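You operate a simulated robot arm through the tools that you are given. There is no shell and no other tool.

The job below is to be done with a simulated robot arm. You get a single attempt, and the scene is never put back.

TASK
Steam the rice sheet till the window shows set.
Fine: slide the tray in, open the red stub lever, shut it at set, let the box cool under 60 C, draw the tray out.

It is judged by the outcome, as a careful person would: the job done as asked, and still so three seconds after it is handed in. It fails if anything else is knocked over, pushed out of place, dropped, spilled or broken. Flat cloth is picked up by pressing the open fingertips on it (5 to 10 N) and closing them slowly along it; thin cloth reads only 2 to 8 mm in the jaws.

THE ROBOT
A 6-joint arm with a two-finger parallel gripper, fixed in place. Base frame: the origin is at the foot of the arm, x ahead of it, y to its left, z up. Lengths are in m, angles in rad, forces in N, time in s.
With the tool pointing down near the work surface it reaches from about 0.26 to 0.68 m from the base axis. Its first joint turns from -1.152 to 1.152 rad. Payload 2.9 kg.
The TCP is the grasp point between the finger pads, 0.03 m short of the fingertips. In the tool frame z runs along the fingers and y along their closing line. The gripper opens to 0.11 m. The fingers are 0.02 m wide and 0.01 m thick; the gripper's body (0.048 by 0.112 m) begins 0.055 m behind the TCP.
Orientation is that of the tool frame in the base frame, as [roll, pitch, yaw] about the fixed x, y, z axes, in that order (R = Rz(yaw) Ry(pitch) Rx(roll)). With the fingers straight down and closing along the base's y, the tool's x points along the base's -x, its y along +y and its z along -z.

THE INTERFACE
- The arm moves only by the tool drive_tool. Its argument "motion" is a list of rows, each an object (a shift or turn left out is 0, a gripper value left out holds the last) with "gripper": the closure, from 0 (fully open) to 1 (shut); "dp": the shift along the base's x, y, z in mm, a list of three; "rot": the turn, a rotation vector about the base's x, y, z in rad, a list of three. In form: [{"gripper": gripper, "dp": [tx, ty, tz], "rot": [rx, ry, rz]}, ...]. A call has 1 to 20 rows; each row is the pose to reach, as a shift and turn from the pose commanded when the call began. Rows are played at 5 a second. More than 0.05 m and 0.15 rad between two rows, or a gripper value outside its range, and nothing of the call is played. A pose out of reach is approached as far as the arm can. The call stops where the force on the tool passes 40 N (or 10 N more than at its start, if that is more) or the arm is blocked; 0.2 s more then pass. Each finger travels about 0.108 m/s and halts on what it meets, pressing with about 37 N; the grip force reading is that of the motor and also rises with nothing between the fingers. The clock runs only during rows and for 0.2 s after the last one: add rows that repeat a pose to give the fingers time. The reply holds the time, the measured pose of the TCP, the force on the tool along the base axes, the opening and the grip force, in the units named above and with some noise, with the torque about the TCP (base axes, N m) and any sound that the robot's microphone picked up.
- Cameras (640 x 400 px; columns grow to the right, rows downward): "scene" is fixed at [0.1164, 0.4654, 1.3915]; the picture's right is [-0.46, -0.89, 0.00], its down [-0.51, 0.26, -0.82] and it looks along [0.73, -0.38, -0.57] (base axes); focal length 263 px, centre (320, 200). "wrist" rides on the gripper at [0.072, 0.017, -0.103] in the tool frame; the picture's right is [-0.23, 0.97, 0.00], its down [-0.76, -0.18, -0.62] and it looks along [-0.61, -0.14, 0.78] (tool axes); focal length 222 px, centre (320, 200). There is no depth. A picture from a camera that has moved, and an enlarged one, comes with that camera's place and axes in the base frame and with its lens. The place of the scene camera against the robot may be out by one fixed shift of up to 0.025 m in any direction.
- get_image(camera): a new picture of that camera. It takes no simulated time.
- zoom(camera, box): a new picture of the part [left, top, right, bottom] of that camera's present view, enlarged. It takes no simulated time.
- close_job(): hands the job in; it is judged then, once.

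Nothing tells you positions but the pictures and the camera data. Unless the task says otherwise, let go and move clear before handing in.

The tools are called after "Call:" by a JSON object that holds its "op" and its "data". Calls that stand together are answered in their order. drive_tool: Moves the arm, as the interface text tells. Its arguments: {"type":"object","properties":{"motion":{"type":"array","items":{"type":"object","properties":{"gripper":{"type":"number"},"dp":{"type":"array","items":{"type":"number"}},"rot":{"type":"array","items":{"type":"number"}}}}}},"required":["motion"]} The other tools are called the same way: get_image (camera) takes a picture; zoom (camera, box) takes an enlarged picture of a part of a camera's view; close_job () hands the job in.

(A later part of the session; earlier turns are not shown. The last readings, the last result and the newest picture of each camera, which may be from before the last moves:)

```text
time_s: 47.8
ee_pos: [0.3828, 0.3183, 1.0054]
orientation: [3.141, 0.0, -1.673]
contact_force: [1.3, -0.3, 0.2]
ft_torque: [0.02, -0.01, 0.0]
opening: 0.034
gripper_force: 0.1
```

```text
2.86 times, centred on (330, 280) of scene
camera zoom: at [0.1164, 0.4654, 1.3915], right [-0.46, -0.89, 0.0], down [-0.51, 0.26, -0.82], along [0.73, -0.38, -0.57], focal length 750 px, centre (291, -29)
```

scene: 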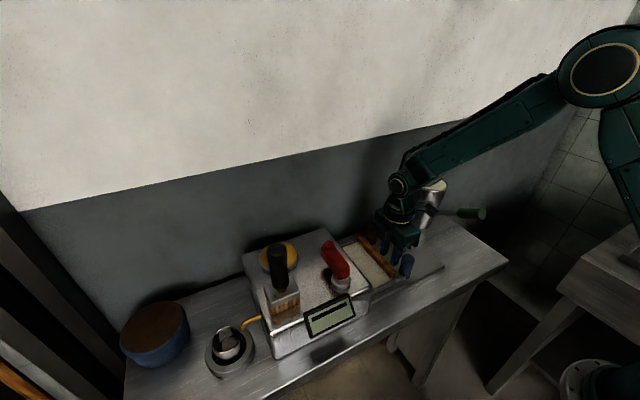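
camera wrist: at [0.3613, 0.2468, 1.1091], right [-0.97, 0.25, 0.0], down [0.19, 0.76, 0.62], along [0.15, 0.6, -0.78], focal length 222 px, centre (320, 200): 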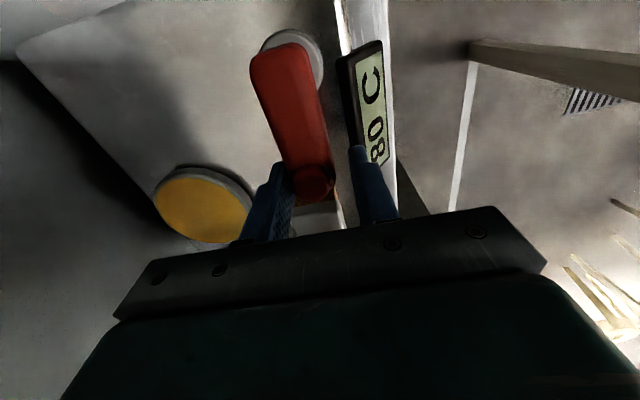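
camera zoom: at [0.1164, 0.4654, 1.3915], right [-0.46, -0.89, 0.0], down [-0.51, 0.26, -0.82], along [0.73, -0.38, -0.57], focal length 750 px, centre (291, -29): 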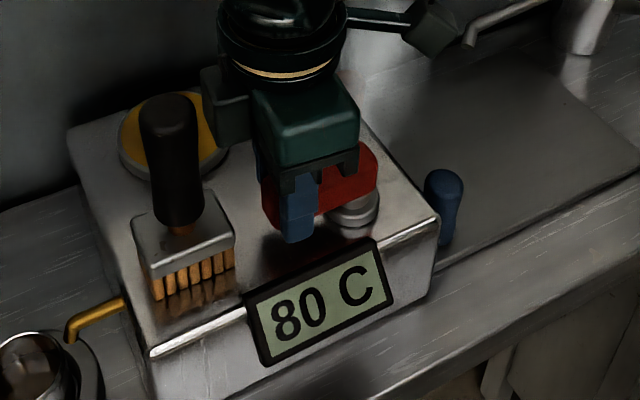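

Call:
{"op": "drive_tool", "data": {"motion": [{"dp": [0, 0, 0]}, {"dp": [0, 0, 0]}, {"dp": [0, 0, 0]}, {"dp": [0, 0, 0]}]}}

Call:
{"op": "zoom", "data": {"camera": "scene", "box": [230, 210, 430, 350]}}

Call:
{"op": "get_image", "data": {"camera": "wrist"}}

```text
time_s: 48.8
ee_pos: [0.3831, 0.3194, 1.0053]
orientation: [3.141, 0.0, -1.67]
contact_force: [0.6, -0.2, -0.3]
ft_torque: [-0.01, 0.02, 0.0]
opening: 0.0343
gripper_force: 0.1
```

```text
2.86 times, centred on (330, 280) of scene
camera zoom: at [0.1164, 0.4654, 1.3915], right [-0.46, -0.89, 0.0], down [-0.51, 0.26, -0.82], along [0.73, -0.38, -0.57], focal length 750 px, centre (291, -29)
```

zoom: 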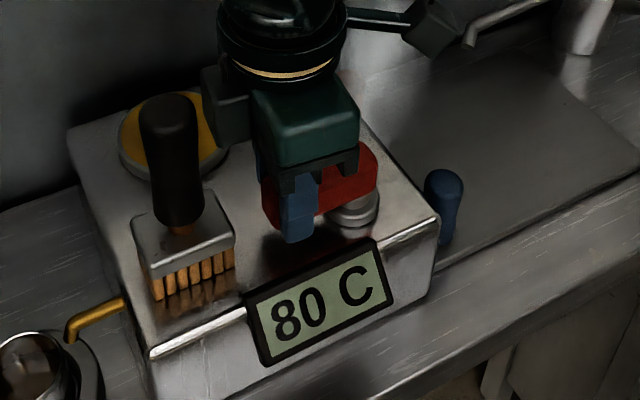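

```text
taken
camera wrist: at [0.3584, 0.2479, 1.109], right [-0.95, 0.32, 0.0], down [0.25, 0.74, 0.62], along [0.2, 0.59, -0.78], focal length 222 px, centre (320, 200)
```

wrist: 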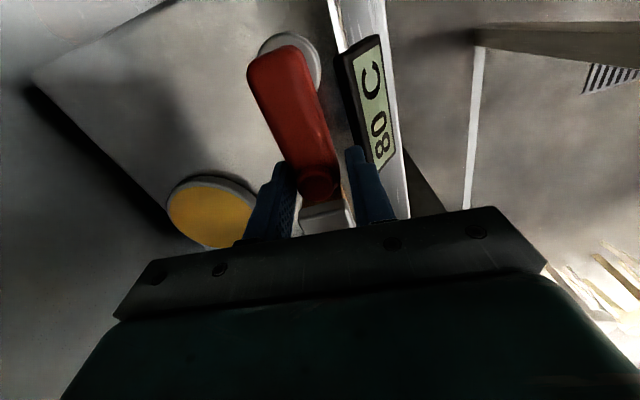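

The display moves in 15-degree steps (35, 50, 65, 80), so I'll keep waiting in short intervals.

Call:
{"op": "drive_tool", "data": {"motion": [{"dp": [0, 0, 0]}, {"dp": [0, 0, 0]}, {"dp": [0, 0, 0]}, {"dp": [0, 0, 0]}]}}

Call:
{"op": "zoom", "data": {"camera": "scene", "box": [230, 210, 430, 350]}}

```text
time_s: 49.8
ee_pos: [0.3836, 0.3186, 1.0061]
orientation: [3.142, -0.001, -1.672]
contact_force: [0.3, -0.1, -1.3]
ft_torque: [0.03, -0.02, 0.0]
opening: 0.0343
gripper_force: 0.1
```

```text
2.86 times, centred on (330, 280) of scene
camera zoom: at [0.1164, 0.4654, 1.3915], right [-0.46, -0.89, 0.0], down [-0.51, 0.26, -0.82], along [0.73, -0.38, -0.57], focal length 750 px, centre (291, -29)
```

zoom: 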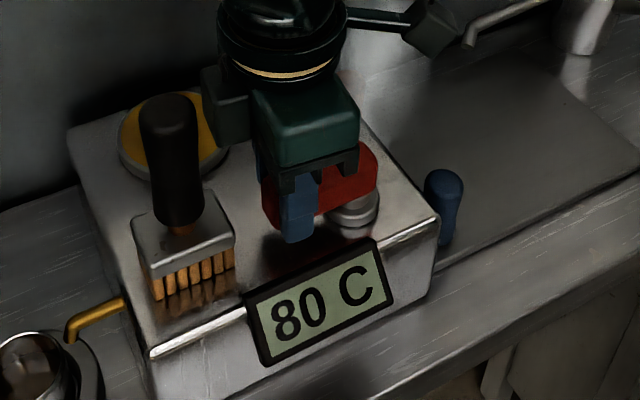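

Call:
{"op": "drive_tool", "data": {"motion": [{"dp": [0, 0, 0]}, {"dp": [0, 0, 0]}, {"dp": [0, 0, 0]}, {"dp": [0, 0, 0]}]}}

Call:
{"op": "zoom", "data": {"camera": "scene", "box": [230, 210, 430, 350]}}

```text
time_s: 50.8
ee_pos: [0.3827, 0.32, 1.0045]
orientation: [-3.141, 0.0, -1.672]
contact_force: [0.7, 0.3, -0.7]
ft_torque: [0.0, 0.01, -0.01]
opening: 0.0341
gripper_force: 0.0
```

```text
2.86 times, centred on (330, 280) of scene
camera zoom: at [0.1164, 0.4654, 1.3915], right [-0.46, -0.89, 0.0], down [-0.51, 0.26, -0.82], along [0.73, -0.38, -0.57], focal length 750 px, centre (291, -29)
```

zoom: 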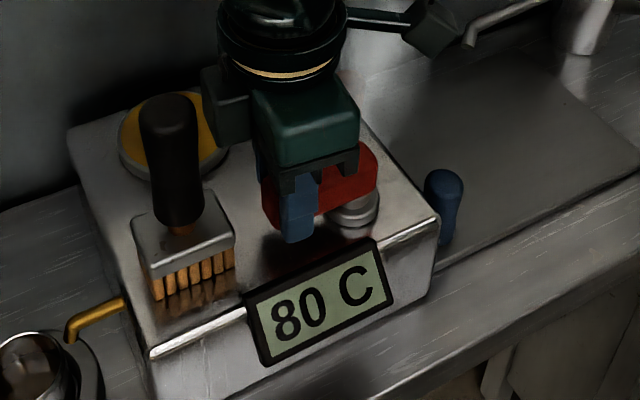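

Call:
{"op": "drive_tool", "data": {"motion": [{"dp": [0, 0, 0]}, {"dp": [0, 0, 0]}, {"dp": [0, 0, 0]}, {"dp": [0, 0, 0]}]}}

Call:
{"op": "zoom", "data": {"camera": "scene", "box": [230, 210, 430, 350]}}

```text
time_s: 51.8
ee_pos: [0.3835, 0.319, 1.0055]
orientation: [3.141, 0.002, -1.673]
contact_force: [-0.1, -0.2, 0.0]
ft_torque: [-0.01, 0.03, 0.04]
opening: 0.034
gripper_force: 0.1
```

```text
2.86 times, centred on (330, 280) of scene
camera zoom: at [0.1164, 0.4654, 1.3915], right [-0.46, -0.89, 0.0], down [-0.51, 0.26, -0.82], along [0.73, -0.38, -0.57], focal length 750 px, centre (291, -29)
```

zoom: 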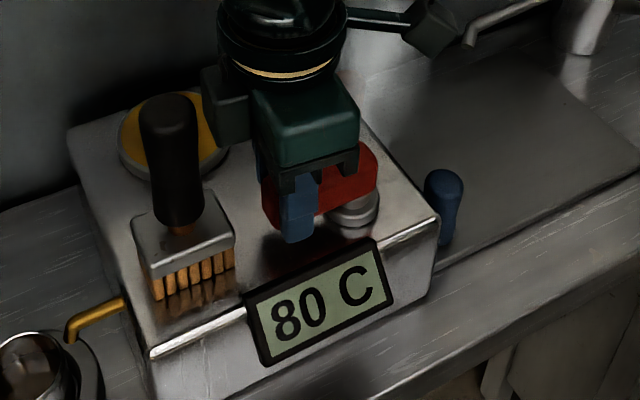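

Call:
{"op": "drive_tool", "data": {"motion": [{"dp": [0, 0, 0]}, {"dp": [0, 0, 0]}, {"dp": [0, 0, 0]}, {"dp": [0, 0, 0]}]}}

Call:
{"op": "zoom", "data": {"camera": "scene", "box": [230, 210, 430, 350]}}

```text
time_s: 52.8
ee_pos: [0.3829, 0.3192, 1.0052]
orientation: [3.141, 0.0, -1.672]
contact_force: [0.4, -0.1, 0.9]
ft_torque: [-0.01, 0.03, -0.01]
opening: 0.034
gripper_force: 0.0
```

```text
2.86 times, centred on (330, 280) of scene
camera zoom: at [0.1164, 0.4654, 1.3915], right [-0.46, -0.89, 0.0], down [-0.51, 0.26, -0.82], along [0.73, -0.38, -0.57], focal length 750 px, centre (291, -29)
```

zoom: 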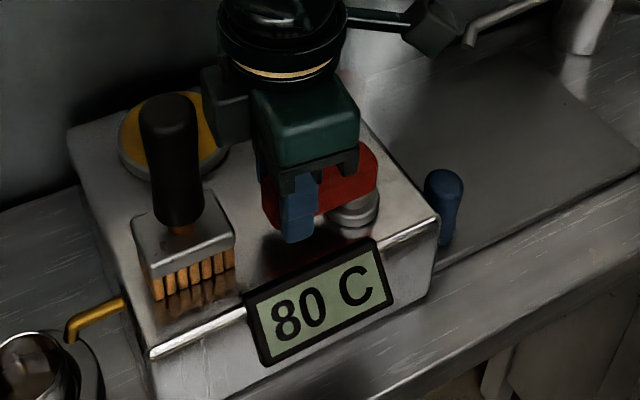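

Call:
{"op": "drive_tool", "data": {"motion": [{"dp": [0, 0, 0]}, {"dp": [0, 0, 0]}, {"dp": [0, 0, 0]}, {"dp": [0, 0, 0]}]}}

Call:
{"op": "zoom", "data": {"camera": "scene", "box": [230, 210, 430, 350]}}

Call:
{"op": "get_image", "data": {"camera": "wrist"}}

```text
time_s: 53.8
ee_pos: [0.382, 0.3193, 1.0061]
orientation: [3.141, 0.0, -1.672]
contact_force: [-0.7, 0.0, -0.1]
ft_torque: [-0.02, -0.01, -0.04]
opening: 0.0338
gripper_force: 0.1
```

```text
2.86 times, centred on (330, 280) of scene
camera zoom: at [0.1164, 0.4654, 1.3915], right [-0.46, -0.89, 0.0], down [-0.51, 0.26, -0.82], along [0.73, -0.38, -0.57], focal length 750 px, centre (291, -29)
```

zoom: 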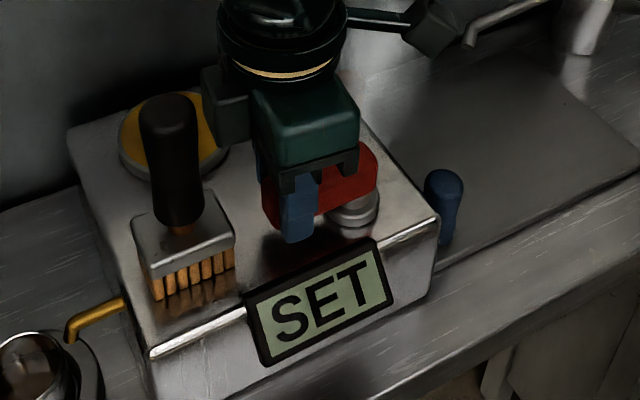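

```text
taken
camera wrist: at [0.3584, 0.2479, 1.109], right [-0.95, 0.32, 0.0], down [0.25, 0.74, 0.62], along [0.2, 0.59, -0.78], focal length 222 px, centre (320, 200)
```

wrist: 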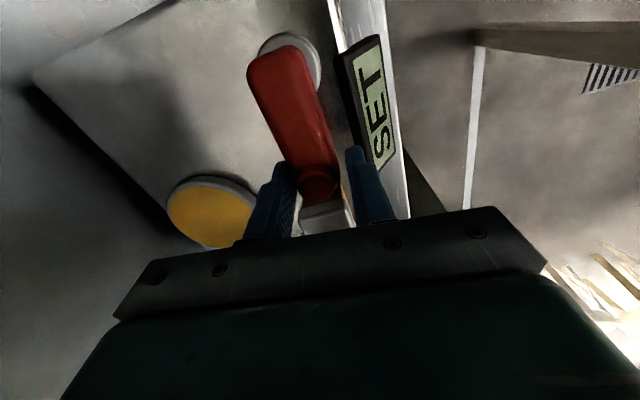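

The window shows SET. I'll shut the lever now by reversing the arc.

Call:
{"op": "drive_tool", "data": {"motion": [{"dp": [6.3, -4.9, 0], "rot": [0, 0, -0.14]}, {"dp": [12.7, -6.9, 0], "rot": [0, 0, -0.28]}, {"dp": [18.8, -9.9, 0], "rot": [0, 0, -0.42]}, {"dp": [24.4, -13.6, 0], "rot": [0, 0, -0.56]}, {"dp": [29.4, -18.1, 0], "rot": [0, 0, -0.7]}, {"dp": [33.7, -23.2, 0], "rot": [0, 0, -0.84]}, {"dp": [37.3, -28.9, 0], "rot": [0, 0, -0.98]}, {"dp": [40, -35, 0], "rot": [0, 0, -1.12]}, {"dp": [41.8, -41.5, 0], "rot": [0, 0, -1.26]}, {"dp": [42.8, -48.1, 0], "rot": [0, 0, -1.4]}, {"dp": [42.9, -52.9, 0], "rot": [0, 0, -1.47]}, {"dp": [42.9, -56, 0], "rot": [0, 0, -1.47]}]}}

Call:
{"op": "zoom", "data": {"camera": "scene", "box": [230, 210, 430, 350]}}

Call:
{"op": "get_image", "data": {"camera": "wrist"}}

```text
time_s: 56.4
ee_pos: [0.4264, 0.2617, 1.0059]
orientation: [-3.141, 0.0, 3.14]
contact_force: [0.2, 2.0, 0.0]
ft_torque: [0.04, -0.02, 0.0]
opening: 0.0349
gripper_force: 0.3
```

```text
2.86 times, centred on (330, 280) of scene
camera zoom: at [0.1164, 0.4654, 1.3915], right [-0.46, -0.89, 0.0], down [-0.51, 0.26, -0.82], along [0.73, -0.38, -0.57], focal length 750 px, centre (291, -29)
```

zoom: 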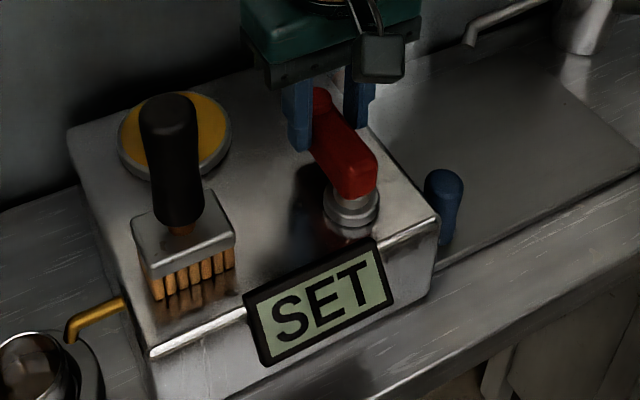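

```text
taken
camera wrist: at [0.3531, 0.2783, 1.1095], right [0.23, 0.97, 0.0], down [0.76, -0.18, 0.62], along [0.61, -0.14, -0.78], focal length 222 px, centre (320, 200)
```

wrist: 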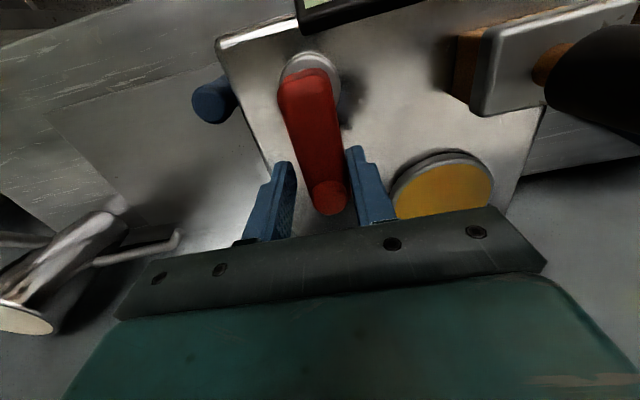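

The lever is almost back. I'll press it gently home and check the force.

Call:
{"op": "drive_tool", "data": {"motion": [{"dp": [0, -2, 0]}, {"dp": [0, -4, 0]}]}}

Call:
{"op": "zoom", "data": {"camera": "wrist", "box": [200, 40, 440, 220]}}

Call:
{"op": "zoom", "data": {"camera": "scene", "box": [230, 210, 430, 350]}}

```text
time_s: 57.0
ee_pos: [0.4266, 0.2595, 1.006]
orientation: [3.141, 0.0, -3.138]
contact_force: [-4.0, 9.3, 1.1]
ft_torque: [0.19, 0.07, -0.04]
opening: 0.0388
gripper_force: 4.6
```

```text
2.22 times, centred on (320, 130) of wrist
camera zoom: at [0.353, 0.2754, 1.1096], right [0.22, 0.97, 0.0], down [0.76, -0.18, 0.62], along [0.61, -0.14, -0.78], focal length 494 px, centre (320, 356)
```

zoom: 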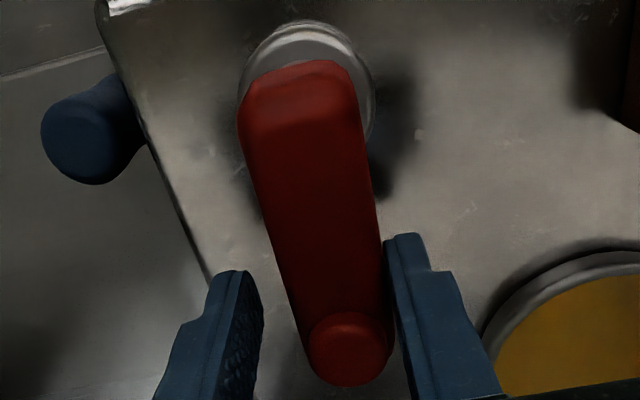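

```text
2.86 times, centred on (330, 280) of scene
camera zoom: at [0.1163, 0.4656, 1.3914], right [-0.46, -0.89, 0.0], down [-0.51, 0.26, -0.82], along [0.73, -0.38, -0.57], focal length 750 px, centre (291, -29)
```

zoom: 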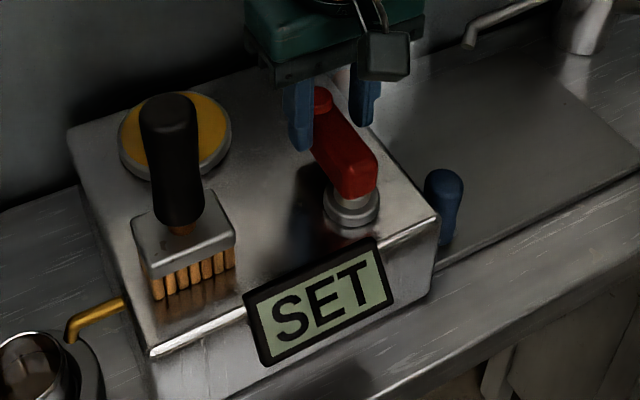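

The lever is fully back at its closed stop. I'll centre the fingers, open them a little and rise clear.

Call:
{"op": "drive_tool", "data": {"motion": [{"dp": [0, 4, 0]}, {"dp": [0, 6, 0], "gripper": 0.6}, {"dp": [0, 6, 0], "gripper": 0.55}, {"dp": [0, 6, 20]}, {"dp": [0, 6, 50]}, {"dp": [0, 6, 85]}, {"dp": [0, 6, 120]}, {"dp": [0, 6, 120]}]}}

Call:
{"op": "zoom", "data": {"camera": "scene", "box": [230, 210, 430, 350]}}

Call:
{"op": "get_image", "data": {"camera": "wrist"}}

```text
time_s: 58.8
ee_pos: [0.4248, 0.265, 1.1264]
orientation: [3.141, 0.001, 3.141]
contact_force: [0.5, -0.3, 0.2]
ft_torque: [-0.03, 0.03, -0.02]
opening: 0.0494
gripper_force: 0.1
```

```text
2.86 times, centred on (330, 280) of scene
camera zoom: at [0.1164, 0.4654, 1.3915], right [-0.46, -0.89, 0.0], down [-0.51, 0.26, -0.82], along [0.73, -0.38, -0.57], focal length 750 px, centre (291, -29)
```

zoom: 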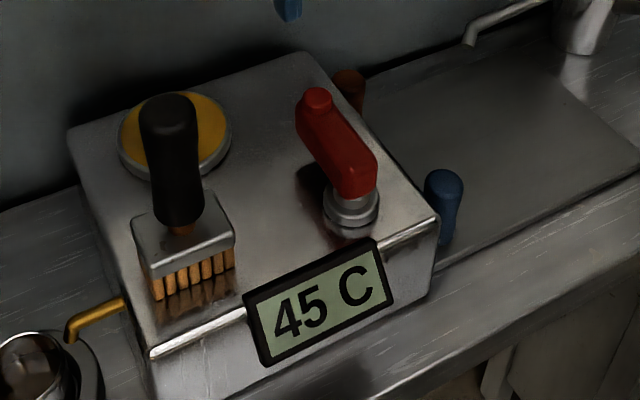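

```text
taken
camera wrist: at [0.3522, 0.2802, 1.2304], right [0.23, 0.97, 0.0], down [0.76, -0.18, 0.62], along [0.61, -0.14, -0.78], focal length 222 px, centre (320, 200)
```

wrist: 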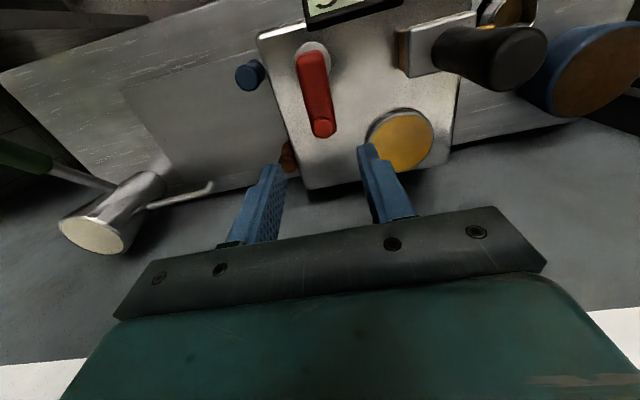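

The display has already dropped to 45 C, and the lever is back at its closed position. I'll move over the blue post, which moved with the tray, and take a look before gripping.

Call:
{"op": "zoom", "data": {"camera": "wrist", "box": [210, 40, 340, 180]}}

Call:
{"op": "drive_tool", "data": {"motion": [{"dp": [-15, -28, 0]}, {"dp": [-30, -57, 0]}, {"dp": [-41, -85, 0]}, {"dp": [-41, -85, -10]}, {"dp": [-41, -85, -10]}]}}

Call:
{"op": "get_image", "data": {"camera": "wrist"}}

Call:
{"op": "zoom", "data": {"camera": "scene", "box": [300, 200, 440, 340]}}

```text
2.86 times, centred on (275, 110) of wrist
camera zoom: at [0.3522, 0.2802, 1.2304], right [0.23, 0.97, 0.0], down [0.76, -0.18, 0.62], along [0.61, -0.14, -0.78], focal length 635 px, centre (449, 457)
```

zoom: 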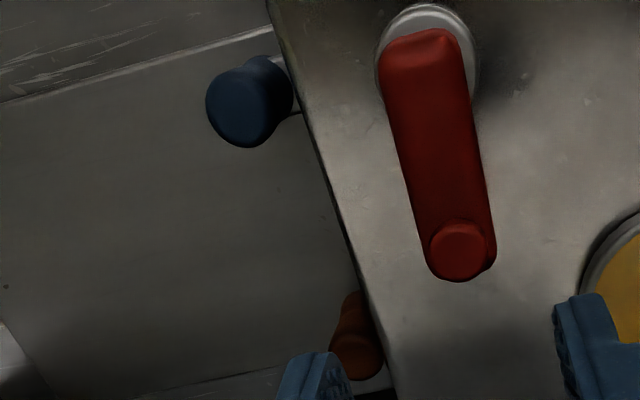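

```text
time_s: 60.0
ee_pos: [0.3834, 0.1796, 1.1154]
orientation: [-3.14, 0.001, 3.141]
contact_force: [-0.4, 0.4, -0.1]
ft_torque: [-0.01, -0.02, 0.02]
opening: 0.0493
gripper_force: 0.0
```

```text
taken
camera wrist: at [0.3117, 0.1963, 1.219], right [0.23, 0.97, 0.0], down [0.76, -0.18, 0.62], along [0.61, -0.14, -0.78], focal length 222 px, centre (320, 200)
```

wrist: 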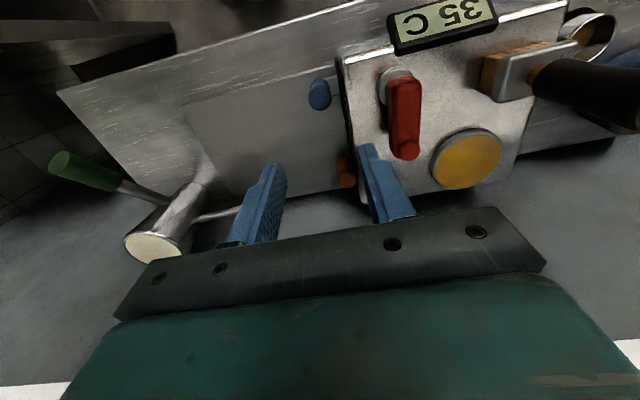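

```text
2.86 times, centred on (370, 270) of scene
camera zoom: at [0.1164, 0.4654, 1.3915], right [-0.46, -0.89, 0.0], down [-0.51, 0.26, -0.82], along [0.73, -0.38, -0.57], focal length 750 px, centre (177, 0)
```

zoom: 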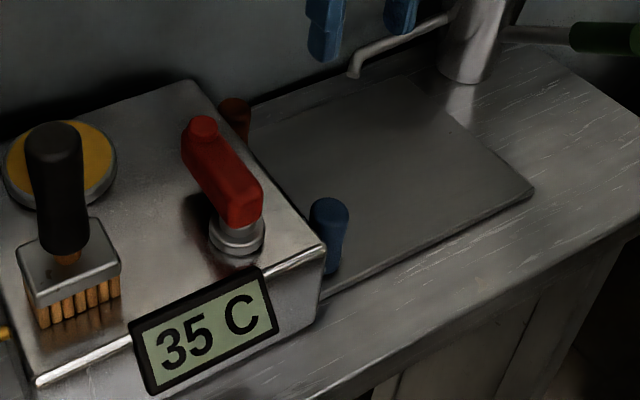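

Call:
{"op": "zoom", "data": {"camera": "wrist", "box": [270, 60, 390, 180]}}

```text
3.33 times, centred on (330, 120) of wrist
camera zoom: at [0.3117, 0.1963, 1.219], right [0.23, 0.97, 0.0], down [0.76, -0.18, 0.62], along [0.61, -0.14, -0.78], focal length 740 px, centre (287, 467)
```

zoom: 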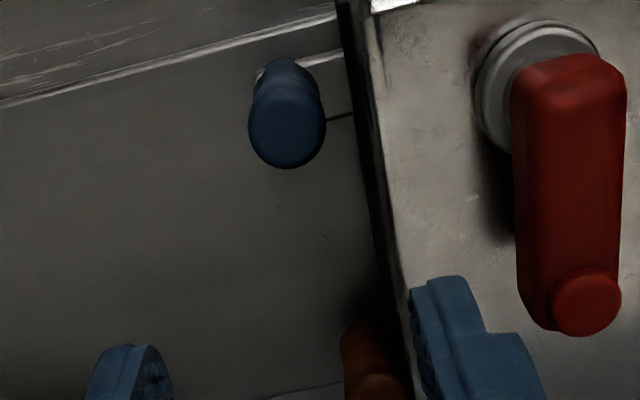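

The display reads 35 C, well under 60. The blue post's top is at about (0.382, 0.180, 0.925), so I'll lower the fingers around its top, one either side along y.

Call:
{"op": "drive_tool", "data": {"motion": [{"gripper": 0.636, "dp": [-2, -2.5, -30]}, {"dp": [-2, -2.5, -70]}, {"dp": [-2, -2.5, -110]}, {"dp": [-2, -2.5, -140]}, {"dp": [-2, -2.5, -150]}, {"dp": [-2, -2.5, -150]}]}}

Call:
{"op": "get_image", "data": {"camera": "wrist"}}

Call:
{"op": "zoom", "data": {"camera": "wrist", "box": [230, 90, 430, 240]}}

Call:
{"op": "zoom", "data": {"camera": "scene", "box": [310, 220, 430, 320]}}

```text
time_s: 61.4
ee_pos: [0.3843, 0.1783, 0.9655]
orientation: [3.141, -0.001, 3.141]
contact_force: [0.2, 0.6, 0.7]
ft_torque: [-0.01, 0.05, 0.03]
opening: 0.0402
gripper_force: 0.0
```

```text
taken
camera wrist: at [0.3112, 0.1938, 1.0697], right [0.23, 0.97, 0.0], down [0.76, -0.18, 0.62], along [0.61, -0.14, -0.78], focal length 222 px, centre (320, 200)
```

wrist: 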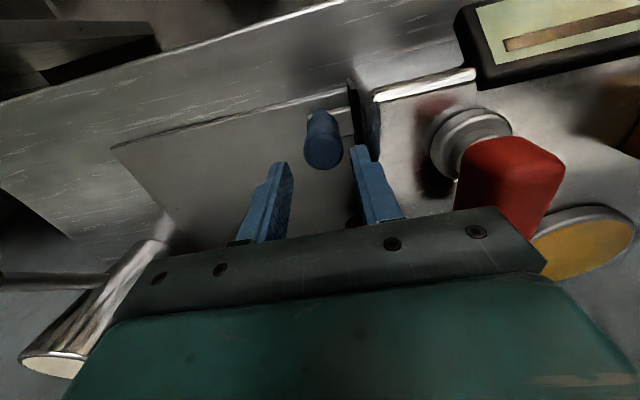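

```text
2.67 times, centred on (330, 165) of wrist
camera zoom: at [0.3112, 0.1938, 1.0697], right [0.23, 0.97, 0.0], down [0.76, -0.18, 0.62], along [0.61, -0.14, -0.78], focal length 592 px, centre (293, 293)
```

zoom: 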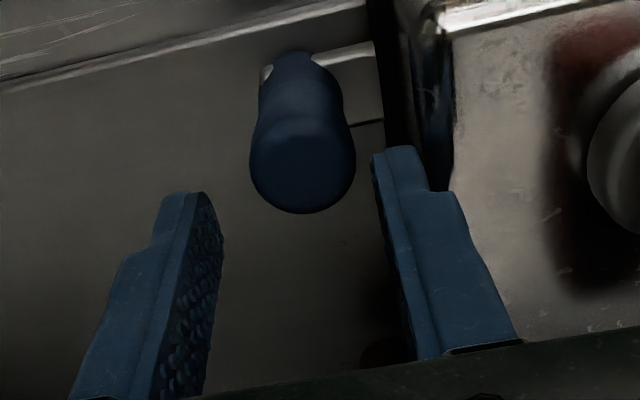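

```text
4.00 times, centred on (370, 270) of scene
camera zoom: at [0.1164, 0.4654, 1.3915], right [-0.46, -0.89, 0.0], down [-0.51, 0.26, -0.82], along [0.73, -0.38, -0.57], focal length 1050 px, centre (120, -80)
```

zoom: 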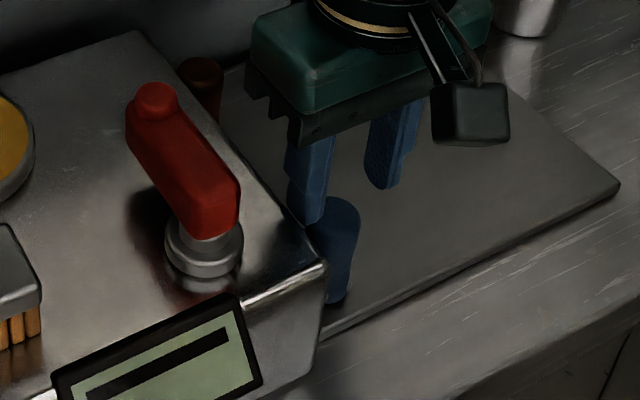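

The fingers are aligned with the post. I'll lower them the last bit, staying just above the wood bar.

Call:
{"op": "drive_tool", "data": {"motion": [{"dp": [-1, 0, -10]}, {"dp": [-1, 0, -19]}, {"dp": [-1, 0, -27]}, {"dp": [-1, 0, -27]}]}}

Call:
{"op": "zoom", "data": {"camera": "wrist", "box": [230, 90, 430, 240]}}

Call:
{"op": "zoom", "data": {"camera": "scene", "box": [310, 220, 430, 320]}}

```text
time_s: 62.2
ee_pos: [0.3838, 0.179, 0.9454]
orientation: [3.135, 0.004, -3.136]
contact_force: [-3.8, -3.2, 10.3]
ft_torque: [0.3, 0.12, 0.17]
opening: 0.038
gripper_force: 0.0
stopped in row 4: the force on the tool passed its limit at 57 N (the readings are from after the stop); the commanded pose is now the measured one
```

```text
2.67 times, centred on (330, 165) of wrist
camera zoom: at [0.3093, 0.1943, 1.0488], right [0.22, 0.97, 0.01], down [0.76, -0.18, 0.63], along [0.61, -0.13, -0.78], focal length 592 px, centre (293, 293)
```

zoom: 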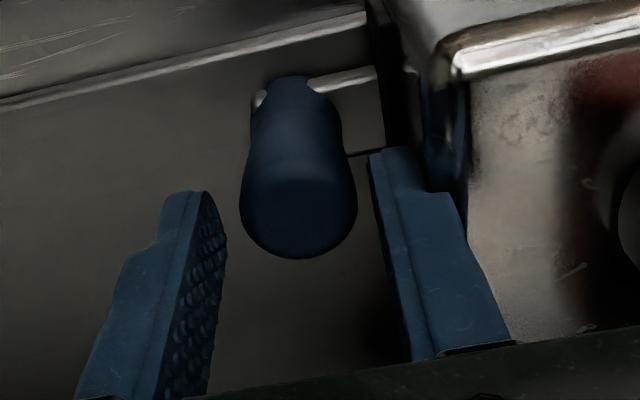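

```text
4.00 times, centred on (370, 270) of scene
camera zoom: at [0.1162, 0.4652, 1.3916], right [-0.46, -0.89, 0.0], down [-0.51, 0.26, -0.82], along [0.73, -0.38, -0.57], focal length 1050 px, centre (120, -80)
```

zoom: 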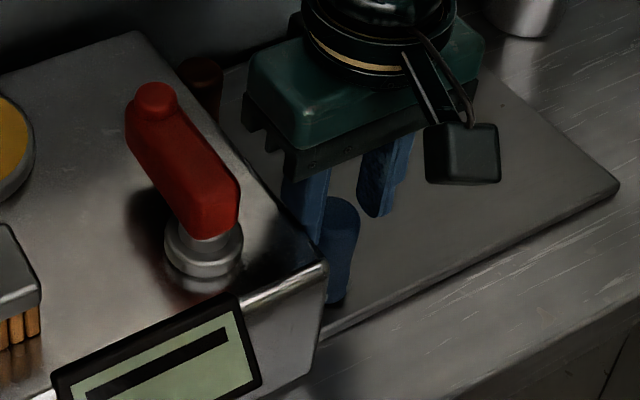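

The +y finger touched down on a ledge of the box's slot frame at y≈0.205, so that grip is too tight. I'll lift clear and switch to gripping the blue post from its two x sides instead.

Call:
{"op": "drive_tool", "data": {"motion": [{"dp": [0, -1, 10]}, {"dp": [0, -2, 40]}, {"dp": [0, -2, 80]}, {"dp": [0, -2, 120]}, {"dp": [0, -2, 120]}]}}

Call:
{"op": "zoom", "data": {"camera": "scene", "box": [230, 210, 430, 350]}}

Call:
{"op": "zoom", "data": {"camera": "wrist", "box": [270, 60, 390, 180]}}

```text
time_s: 63.4
ee_pos: [0.3852, 0.1776, 1.0666]
orientation: [3.136, 0.004, -3.138]
contact_force: [-0.6, 0.0, 0.1]
ft_torque: [0.03, -0.03, -0.03]
opening: 0.0401
gripper_force: 0.1
```

```text
2.86 times, centred on (330, 280) of scene
camera zoom: at [0.1164, 0.4654, 1.3915], right [-0.46, -0.89, 0.0], down [-0.51, 0.26, -0.82], along [0.73, -0.38, -0.57], focal length 750 px, centre (291, -29)
```

zoom: 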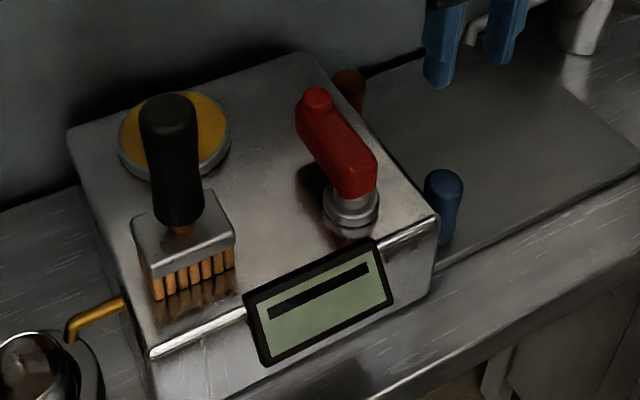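

```text
3.33 times, centred on (330, 120) of wrist
camera zoom: at [0.3118, 0.1927, 1.1692], right [0.22, 0.97, 0.01], down [0.76, -0.18, 0.63], along [0.61, -0.13, -0.78], focal length 740 px, centre (287, 467)
```

zoom: 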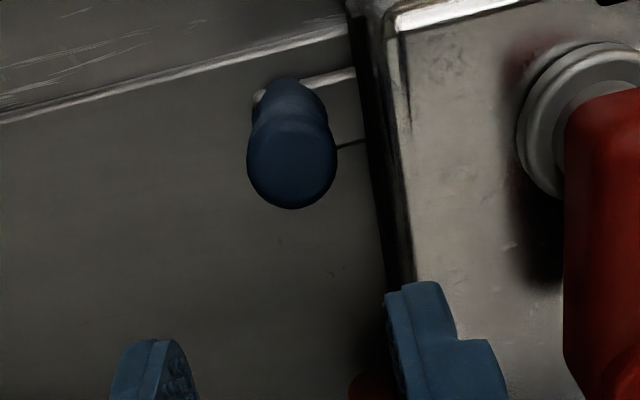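

Everything is undisturbed and the display is idle, so it's cool. I'll yaw the gripper 90° above the post so the fingers close along x.

Call:
{"op": "drive_tool", "data": {"motion": [{"dp": [0, 0, 15], "gripper": 0.545}, {"dp": [-1, 1, 20], "rot": [0, 0, 0.143]}, {"dp": [-1, 1, 20], "rot": [0, 0, 0.286]}, {"dp": [-1, 1, 20], "rot": [0, 0, 0.429]}, {"dp": [-1, 1, 20], "rot": [0, 0, 0.572]}, {"dp": [-1, 1, 20], "rot": [0, 0, 0.715]}, {"dp": [-1, 1, 20], "rot": [0, 0, 0.858]}, {"dp": [-1, 1, 20], "rot": [0, 0, 1.0]}, {"dp": [-1, 1, 20], "rot": [0, 0, 1.143]}, {"dp": [-1, 1, 20], "rot": [0, 0, 1.286]}, {"dp": [-1, 1, 20], "rot": [0, 0, 1.429]}, {"dp": [-1, 1, 20], "rot": [0, 0, 1.566]}, {"dp": [-1, 1, 20], "rot": [0, 0, 1.566]}]}}

Call:
{"op": "get_image", "data": {"camera": "wrist"}}

Call:
{"op": "zoom", "data": {"camera": "wrist", "box": [230, 80, 430, 230]}}

```text
time_s: 66.2
ee_pos: [0.3826, 0.1787, 1.086]
orientation: [3.135, 0.005, -1.57]
contact_force: [-0.3, 0.0, -0.3]
ft_torque: [0.0, 0.02, 0.02]
opening: 0.0502
gripper_force: 0.1
```

```text
taken
camera wrist: at [0.3655, 0.1051, 1.1883], right [-0.97, 0.23, 0.01], down [0.18, 0.76, 0.63], along [0.14, 0.61, -0.78], focal length 222 px, centre (320, 200)
```

wrist: 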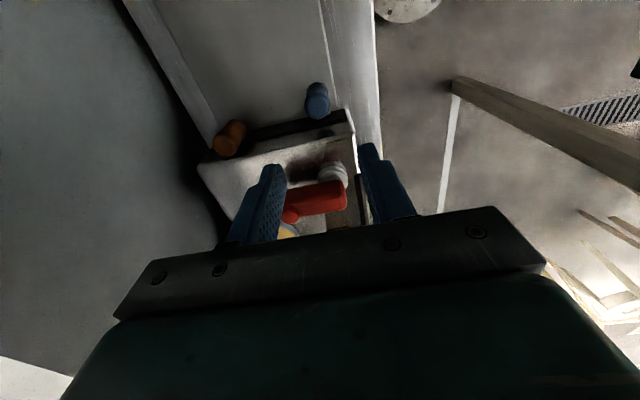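

```text
2.67 times, centred on (330, 155) of wrist
camera zoom: at [0.3655, 0.1051, 1.1883], right [-0.97, 0.23, 0.01], down [0.18, 0.76, 0.63], along [0.14, 0.61, -0.78], focal length 592 px, centre (293, 320)
```

zoom: 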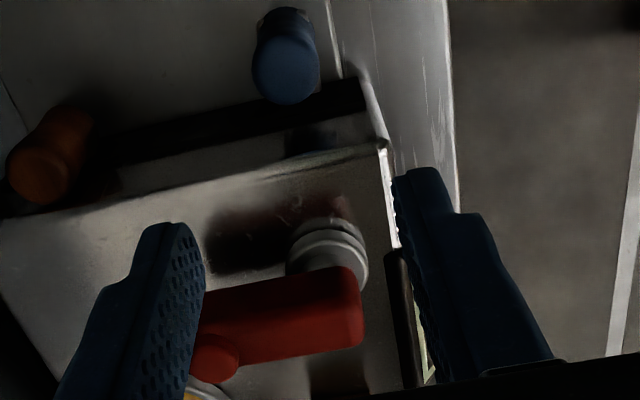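

Call:
{"op": "drive_tool", "data": {"motion": [{"dp": [1, 0, -40]}, {"dp": [1, 0, -80]}, {"dp": [1, 0, -115]}, {"dp": [1, 0, -135]}, {"dp": [1, 0, -145]}, {"dp": [1, 0, -145]}]}}

Call:
{"op": "zoom", "data": {"camera": "wrist", "box": [230, 80, 430, 230]}}

Call:
{"op": "zoom", "data": {"camera": "scene", "box": [310, 220, 430, 320]}}

```text
time_s: 67.6
ee_pos: [0.3826, 0.1794, 0.9413]
orientation: [3.137, 0.004, -1.569]
contact_force: [0.8, -0.8, -0.3]
ft_torque: [0.04, 0.0, 0.04]
opening: 0.0502
gripper_force: 0.2
```

```text
2.67 times, centred on (330, 155) of wrist
camera zoom: at [0.3658, 0.1054, 1.0446], right [-0.97, 0.23, 0.01], down [0.18, 0.76, 0.63], along [0.14, 0.61, -0.78], focal length 592 px, centre (293, 320)
```

zoom: 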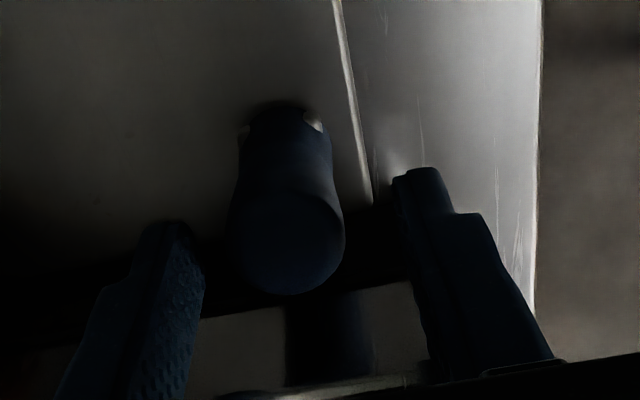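

```text
4.00 times, centred on (370, 270) of scene
camera zoom: at [0.1164, 0.4654, 1.3915], right [-0.46, -0.89, 0.0], down [-0.51, 0.26, -0.82], along [0.73, -0.38, -0.57], focal length 1050 px, centre (120, -80)
```

zoom: 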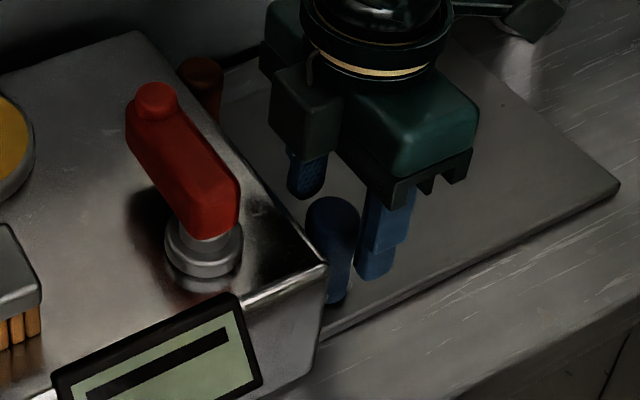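

Call:
{"op": "drive_tool", "data": {"motion": [{"dp": [0, -1, -10]}, {"dp": [0, -1, -19]}, {"dp": [0, -1, -26]}, {"dp": [0, -1, -26]}]}}

Call:
{"op": "zoom", "data": {"camera": "scene", "box": [310, 220, 430, 320]}}

```text
time_s: 68.6
ee_pos: [0.3814, 0.1769, 0.9141]
orientation: [3.136, 0.004, -1.572]
contact_force: [-0.7, 0.5, -0.4]
ft_torque: [-0.01, 0.0, 0.01]
opening: 0.05
gripper_force: 0.0
```

```text
4.00 times, centred on (370, 270) of scene
camera zoom: at [0.1164, 0.4654, 1.3915], right [-0.46, -0.89, 0.0], down [-0.51, 0.26, -0.82], along [0.73, -0.38, -0.57], focal length 1050 px, centre (120, -80)
```

zoom: 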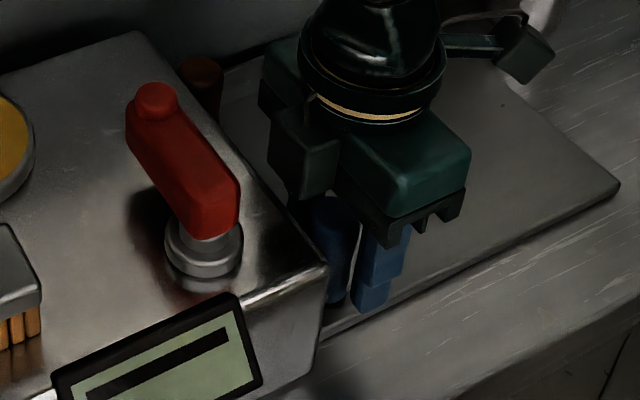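

The fingers are around the post with no contact. I'll close slowly on it.

Call:
{"op": "drive_tool", "data": {"motion": [{"gripper": 0.62}, {"gripper": 0.68}, {"gripper": 0.72}, {"gripper": 0.76}, {"gripper": 0.8}, {"gripper": 0.8}]}}

Call:
{"op": "zoom", "data": {"camera": "scene", "box": [310, 220, 430, 320]}}

```text
time_s: 70.0
ee_pos: [0.3829, 0.1779, 0.915]
orientation: [3.14, 0.005, -1.572]
contact_force: [19.0, -0.9, -1.4]
ft_torque: [0.19, -0.38, -0.06]
opening: 0.0313
gripper_force: 8.9
```

```text
4.00 times, centred on (370, 270) of scene
camera zoom: at [0.1169, 0.4653, 1.3915], right [-0.46, -0.89, 0.0], down [-0.51, 0.26, -0.82], along [0.73, -0.38, -0.57], focal length 1050 px, centre (120, -80)
```

zoom: 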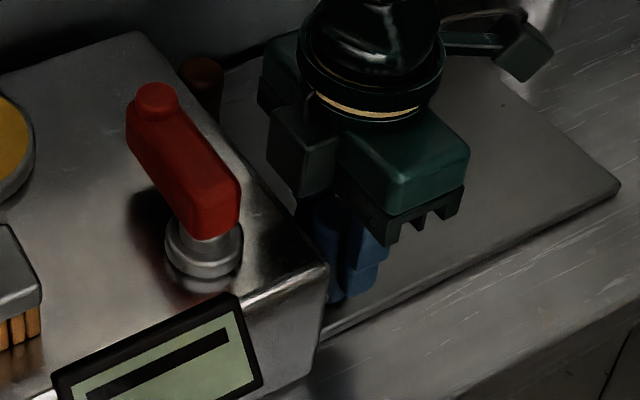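

The far finger touched first, giving 19 N sideways, so I'll centre the gripper by shifting +x until the side force balances.

Call:
{"op": "drive_tool", "data": {"motion": [{"dp": [1, 0, 0]}, {"dp": [2, 0, 0]}, {"dp": [2, 0, 0]}]}}

```text
time_s: 70.8
ee_pos: [0.3845, 0.1784, 0.9152]
orientation: [3.137, 0.006, -1.57]
contact_force: [12.6, -2.0, 5.1]
ft_torque: [-0.05, -0.75, -0.02]
opening: 0.0285
gripper_force: 37.0
```

Call:
{"op": "drive_tool", "data": {"motion": [{"dp": [1, 0, 0]}, {"dp": [2, 0, 0]}, {"dp": [2, 0, 0]}]}}

```text
time_s: 71.6
ee_pos: [0.3861, 0.1774, 0.9148]
orientation: [3.131, 0.003, -1.569]
contact_force: [-15.8, -1.6, 25.9]
ft_torque: [0.15, -0.86, 0.06]
opening: 0.0285
gripper_force: 45.3
```

Call:
{"op": "drive_tool", "data": {"motion": [{"dp": [-1, 0, 0.5]}, {"dp": [-1, 0, 1]}, {"dp": [-1, 0, 1]}]}}

```text
time_s: 72.4
ee_pos: [0.3859, 0.1781, 0.9158]
orientation: [3.133, 0.006, -1.57]
contact_force: [-15.9, 5.1, 6.8]
ft_torque: [0.37, -1.04, 0.11]
opening: 0.0286
gripper_force: 45.0
```

Call:
{"op": "drive_tool", "data": {"motion": [{"dp": [-1, 0, 0]}, {"dp": [-1, 0, 0]}]}}

```text
time_s: 73.0
ee_pos: [0.385, 0.1777, 0.9143]
orientation: [3.136, 0.002, -1.572]
contact_force: [-8.6, 5.0, -14.4]
ft_torque: [1.18, -1.04, 0.21]
opening: 0.0285
gripper_force: 45.4
```

The clamp is stiffer than it needs to be. I'll ease the grip a little to let the stresses settle.

Call:
{"op": "drive_tool", "data": {"motion": [{"gripper": 0.75}, {"gripper": 0.75}, {"gripper": 0.755}, {"gripper": 0.755}]}}

```text
time_s: 74.0
ee_pos: [0.3857, 0.1766, 0.9152]
orientation: [3.137, 0.005, -1.571]
contact_force: [-5.6, -1.2, 1.3]
ft_torque: [0.02, -0.02, 0.02]
opening: 0.0297
gripper_force: 3.3
```

Call:
{"op": "drive_tool", "data": {"motion": [{"dp": [-0.6, 0, 0], "gripper": 0.755}, {"dp": [-0.6, 0, 0], "gripper": 0.765}, {"dp": [-0.6, 0, 0], "gripper": 0.775}, {"dp": [-0.6, 0, 0], "gripper": 0.775}]}}

```text
time_s: 75.0
ee_pos: [0.3839, 0.1779, 0.9149]
orientation: [3.139, 0.005, -1.57]
contact_force: [-3.9, -0.6, 0.8]
ft_torque: [0.05, -1.0, 0.0]
opening: 0.0282
gripper_force: 45.2
```

The grip is firm with the side loads balanced. I'll pull gently along −y and check that the tray follows.

Call:
{"op": "drive_tool", "data": {"motion": [{"dp": [0, -3, 0]}, {"dp": [0, -6, 0]}, {"dp": [0, -10, 0]}, {"dp": [0, -15, 0]}, {"dp": [0, -20, 0]}]}}

Call:
{"op": "zoom", "data": {"camera": "scene", "box": [290, 200, 430, 320]}}

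Call:
{"op": "get_image", "data": {"camera": "wrist"}}

```text
time_s: 76.2
ee_pos: [0.385, 0.1583, 0.9163]
orientation: [3.137, 0.004, -1.571]
contact_force: [-4.9, 4.5, 15.1]
ft_torque: [0.23, -0.76, 0.07]
opening: 0.0285
gripper_force: 44.3
```

```text
3.33 times, centred on (360, 260) of scene
camera zoom: at [0.1161, 0.4654, 1.3915], right [-0.46, -0.89, 0.0], down [-0.51, 0.26, -0.82], along [0.73, -0.38, -0.57], focal length 875 px, centre (187, 0)
```

zoom: 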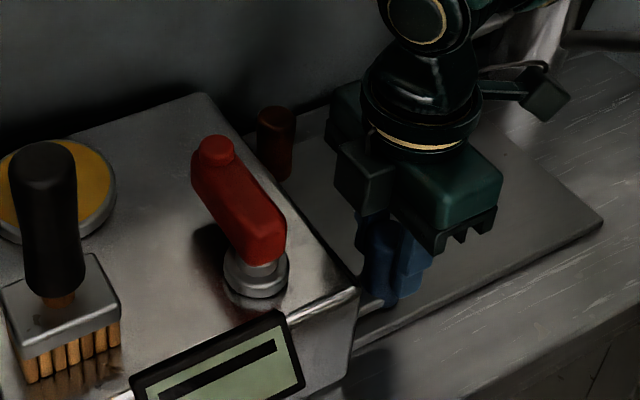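

```text
taken
camera wrist: at [0.3679, 0.0836, 1.0184], right [-0.97, 0.23, 0.0], down [0.18, 0.76, 0.63], along [0.14, 0.61, -0.78], focal length 222 px, centre (320, 200)
```

wrist: 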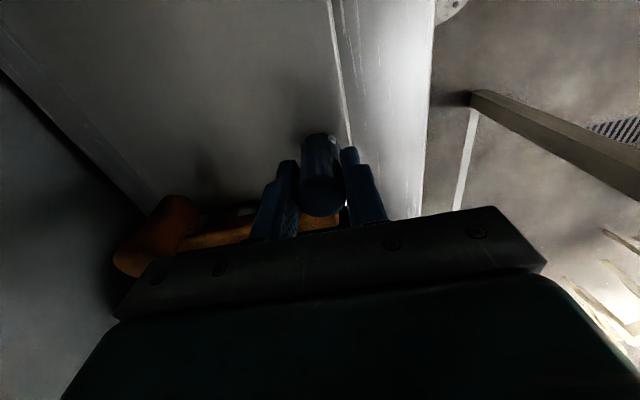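

The tray follows at about 5 N. I'll continue drawing it out.

Call:
{"op": "drive_tool", "data": {"motion": [{"dp": [0, -7, 0]}, {"dp": [0, -14, 0]}, {"dp": [0, -21, 0]}, {"dp": [0, -28, 0]}, {"dp": [0, -35, 0]}, {"dp": [0, -42, 0]}, {"dp": [0, -49, 0]}, {"dp": [0, -56, 0]}, {"dp": [0, -63, 0]}, {"dp": [0, -70, 0]}]}}

Call:
{"op": "get_image", "data": {"camera": "scene"}}

Call:
{"op": "get_image", "data": {"camera": "wrist"}}

```text
time_s: 78.4
ee_pos: [0.3851, 0.0864, 0.9147]
orientation: [3.138, 0.005, -1.572]
contact_force: [10.0, 4.2, -4.6]
ft_torque: [0.57, -1.17, 0.08]
opening: 0.0285
gripper_force: 44.8
```

```text
taken
```

scene: 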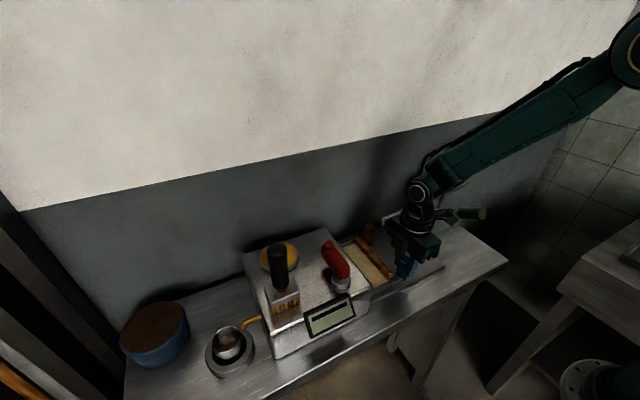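

```text
taken
camera wrist: at [0.3678, 0.0131, 1.0184], right [-0.97, 0.23, 0.01], down [0.18, 0.76, 0.63], along [0.14, 0.61, -0.78], focal length 222 px, centre (320, 200)
```

wrist: 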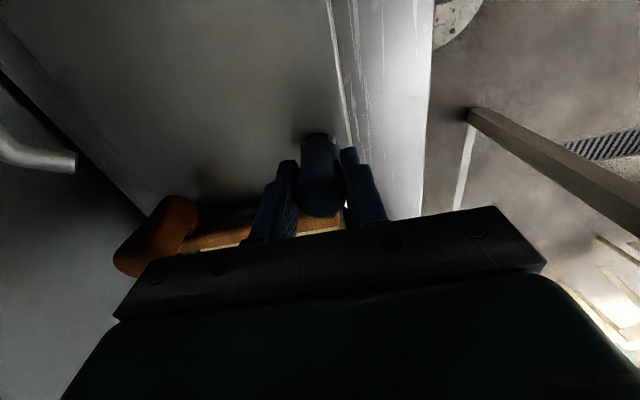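

Now I'll release briefly, lean the tool back so the camera will clear the jug handle, and re-grip for the rest of the pull.

Call:
{"op": "drive_tool", "data": {"motion": [{"gripper": 0.7}, {"gripper": 0.6}, {"gripper": 0.58, "rot": [-0.11, 0, 0]}, {"gripper": 0.58, "rot": [-0.23, 0, 0]}, {"gripper": 0.58, "rot": [-0.35, 0, 0]}, {"gripper": 0.58, "rot": [-0.45, 0, 0]}, {"gripper": 0.58, "rot": [-0.45, 0, 0]}]}}

Call:
{"op": "get_image", "data": {"camera": "wrist"}}

Call:
{"op": "zoom", "data": {"camera": "scene", "box": [340, 180, 480, 300]}}

```text
time_s: 80.0
ee_pos: [0.3849, 0.088, 0.9144]
orientation: [3.136, -0.447, -1.571]
contact_force: [-0.2, 0.8, -0.1]
ft_torque: [-0.03, 0.05, 0.01]
opening: 0.0463
gripper_force: 0.1
```

```text
taken
camera wrist: at [0.3675, 0.0663, 1.0394], right [-0.97, 0.21, -0.09], down [0.18, 0.96, 0.23], along [0.14, 0.21, -0.97], focal length 222 px, centre (320, 200)
```

wrist: 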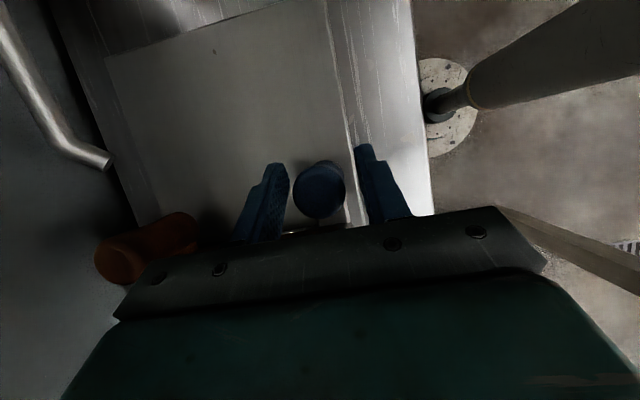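

```text
3.33 times, centred on (410, 240) of scene
camera zoom: at [0.1164, 0.4654, 1.3915], right [-0.46, -0.89, 0.0], down [-0.51, 0.26, -0.82], along [0.73, -0.38, -0.57], focal length 875 px, centre (20, 67)
```

zoom: 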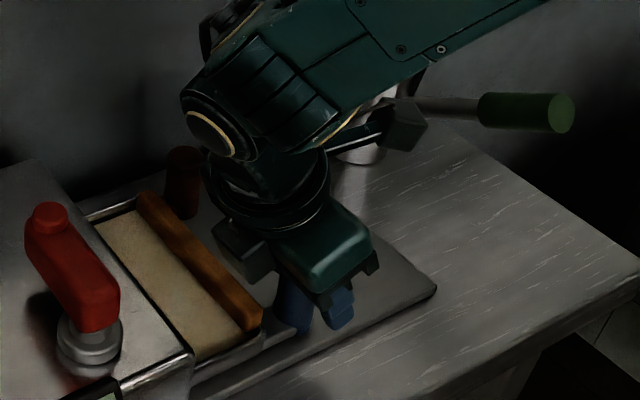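

Call:
{"op": "drive_tool", "data": {"motion": [{"gripper": 0.66}, {"gripper": 0.72}, {"gripper": 0.75}, {"gripper": 0.765}, {"gripper": 0.775}, {"gripper": 0.775}]}}

Call:
{"op": "drive_tool", "data": {"motion": [{"dp": [0, -4, 0]}, {"dp": [0, -9, 0]}, {"dp": [0, -14, 0]}, {"dp": [0, -19, 0]}, {"dp": [0, -24, 0]}]}}

Call:
{"op": "get_image", "data": {"camera": "wrist"}}

```text
time_s: 81.4
ee_pos: [0.3842, 0.087, 0.9146]
orientation: [3.138, -0.446, -1.572]
contact_force: [4.6, -1.1, -4.1]
ft_torque: [-0.17, -0.74, -0.12]
opening: 0.0284
gripper_force: 44.9
```

```text
time_s: 82.6
ee_pos: [0.3839, 0.0633, 0.9142]
orientation: [3.139, -0.443, -1.571]
contact_force: [7.9, 4.2, 2.7]
ft_torque: [-0.18, -0.46, 0.11]
opening: 0.0283
gripper_force: 45.3
```

```text
taken
camera wrist: at [0.3676, 0.0422, 1.0393], right [-0.97, 0.21, -0.1], down [0.18, 0.96, 0.23], along [0.14, 0.21, -0.97], focal length 222 px, centre (320, 200)
```

wrist: 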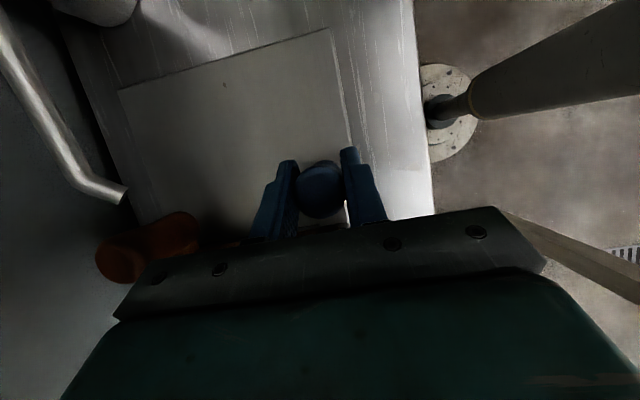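

Call:
{"op": "drive_tool", "data": {"motion": [{"dp": [0, -3, 0]}, {"dp": [0, -6, 0]}, {"dp": [0, -9, 0]}, {"dp": [0, -12, 0]}]}}

Call:
{"op": "get_image", "data": {"camera": "wrist"}}

Call:
{"op": "zoom", "data": {"camera": "scene", "box": [360, 170, 500, 290]}}

```text
time_s: 83.6
ee_pos: [0.386, 0.0519, 0.9149]
orientation: [3.139, -0.444, -1.57]
contact_force: [8.6, 4.7, 6.5]
ft_torque: [0.75, -0.84, -0.02]
opening: 0.028
gripper_force: 45.4
```

```text
taken
camera wrist: at [0.3677, 0.0303, 1.0393], right [-0.97, 0.21, -0.1], down [0.18, 0.96, 0.23], along [0.14, 0.21, -0.97], focal length 222 px, centre (320, 200)
```

wrist: 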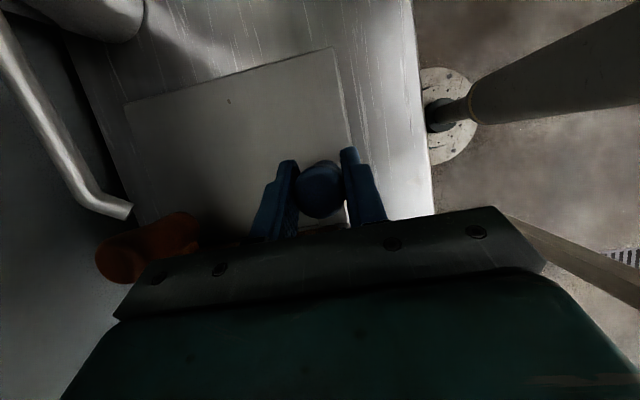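

```text
3.33 times, centred on (430, 230) of scene
camera zoom: at [0.1165, 0.4655, 1.3914], right [-0.46, -0.89, 0.0], down [-0.51, 0.26, -0.82], along [0.73, -0.38, -0.57], focal length 875 px, centre (-47, 100)
```

zoom: 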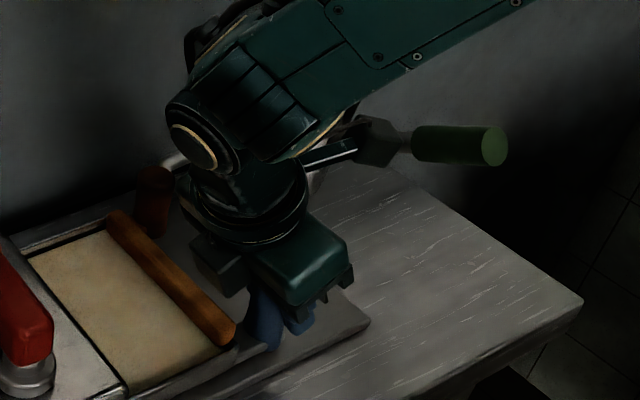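

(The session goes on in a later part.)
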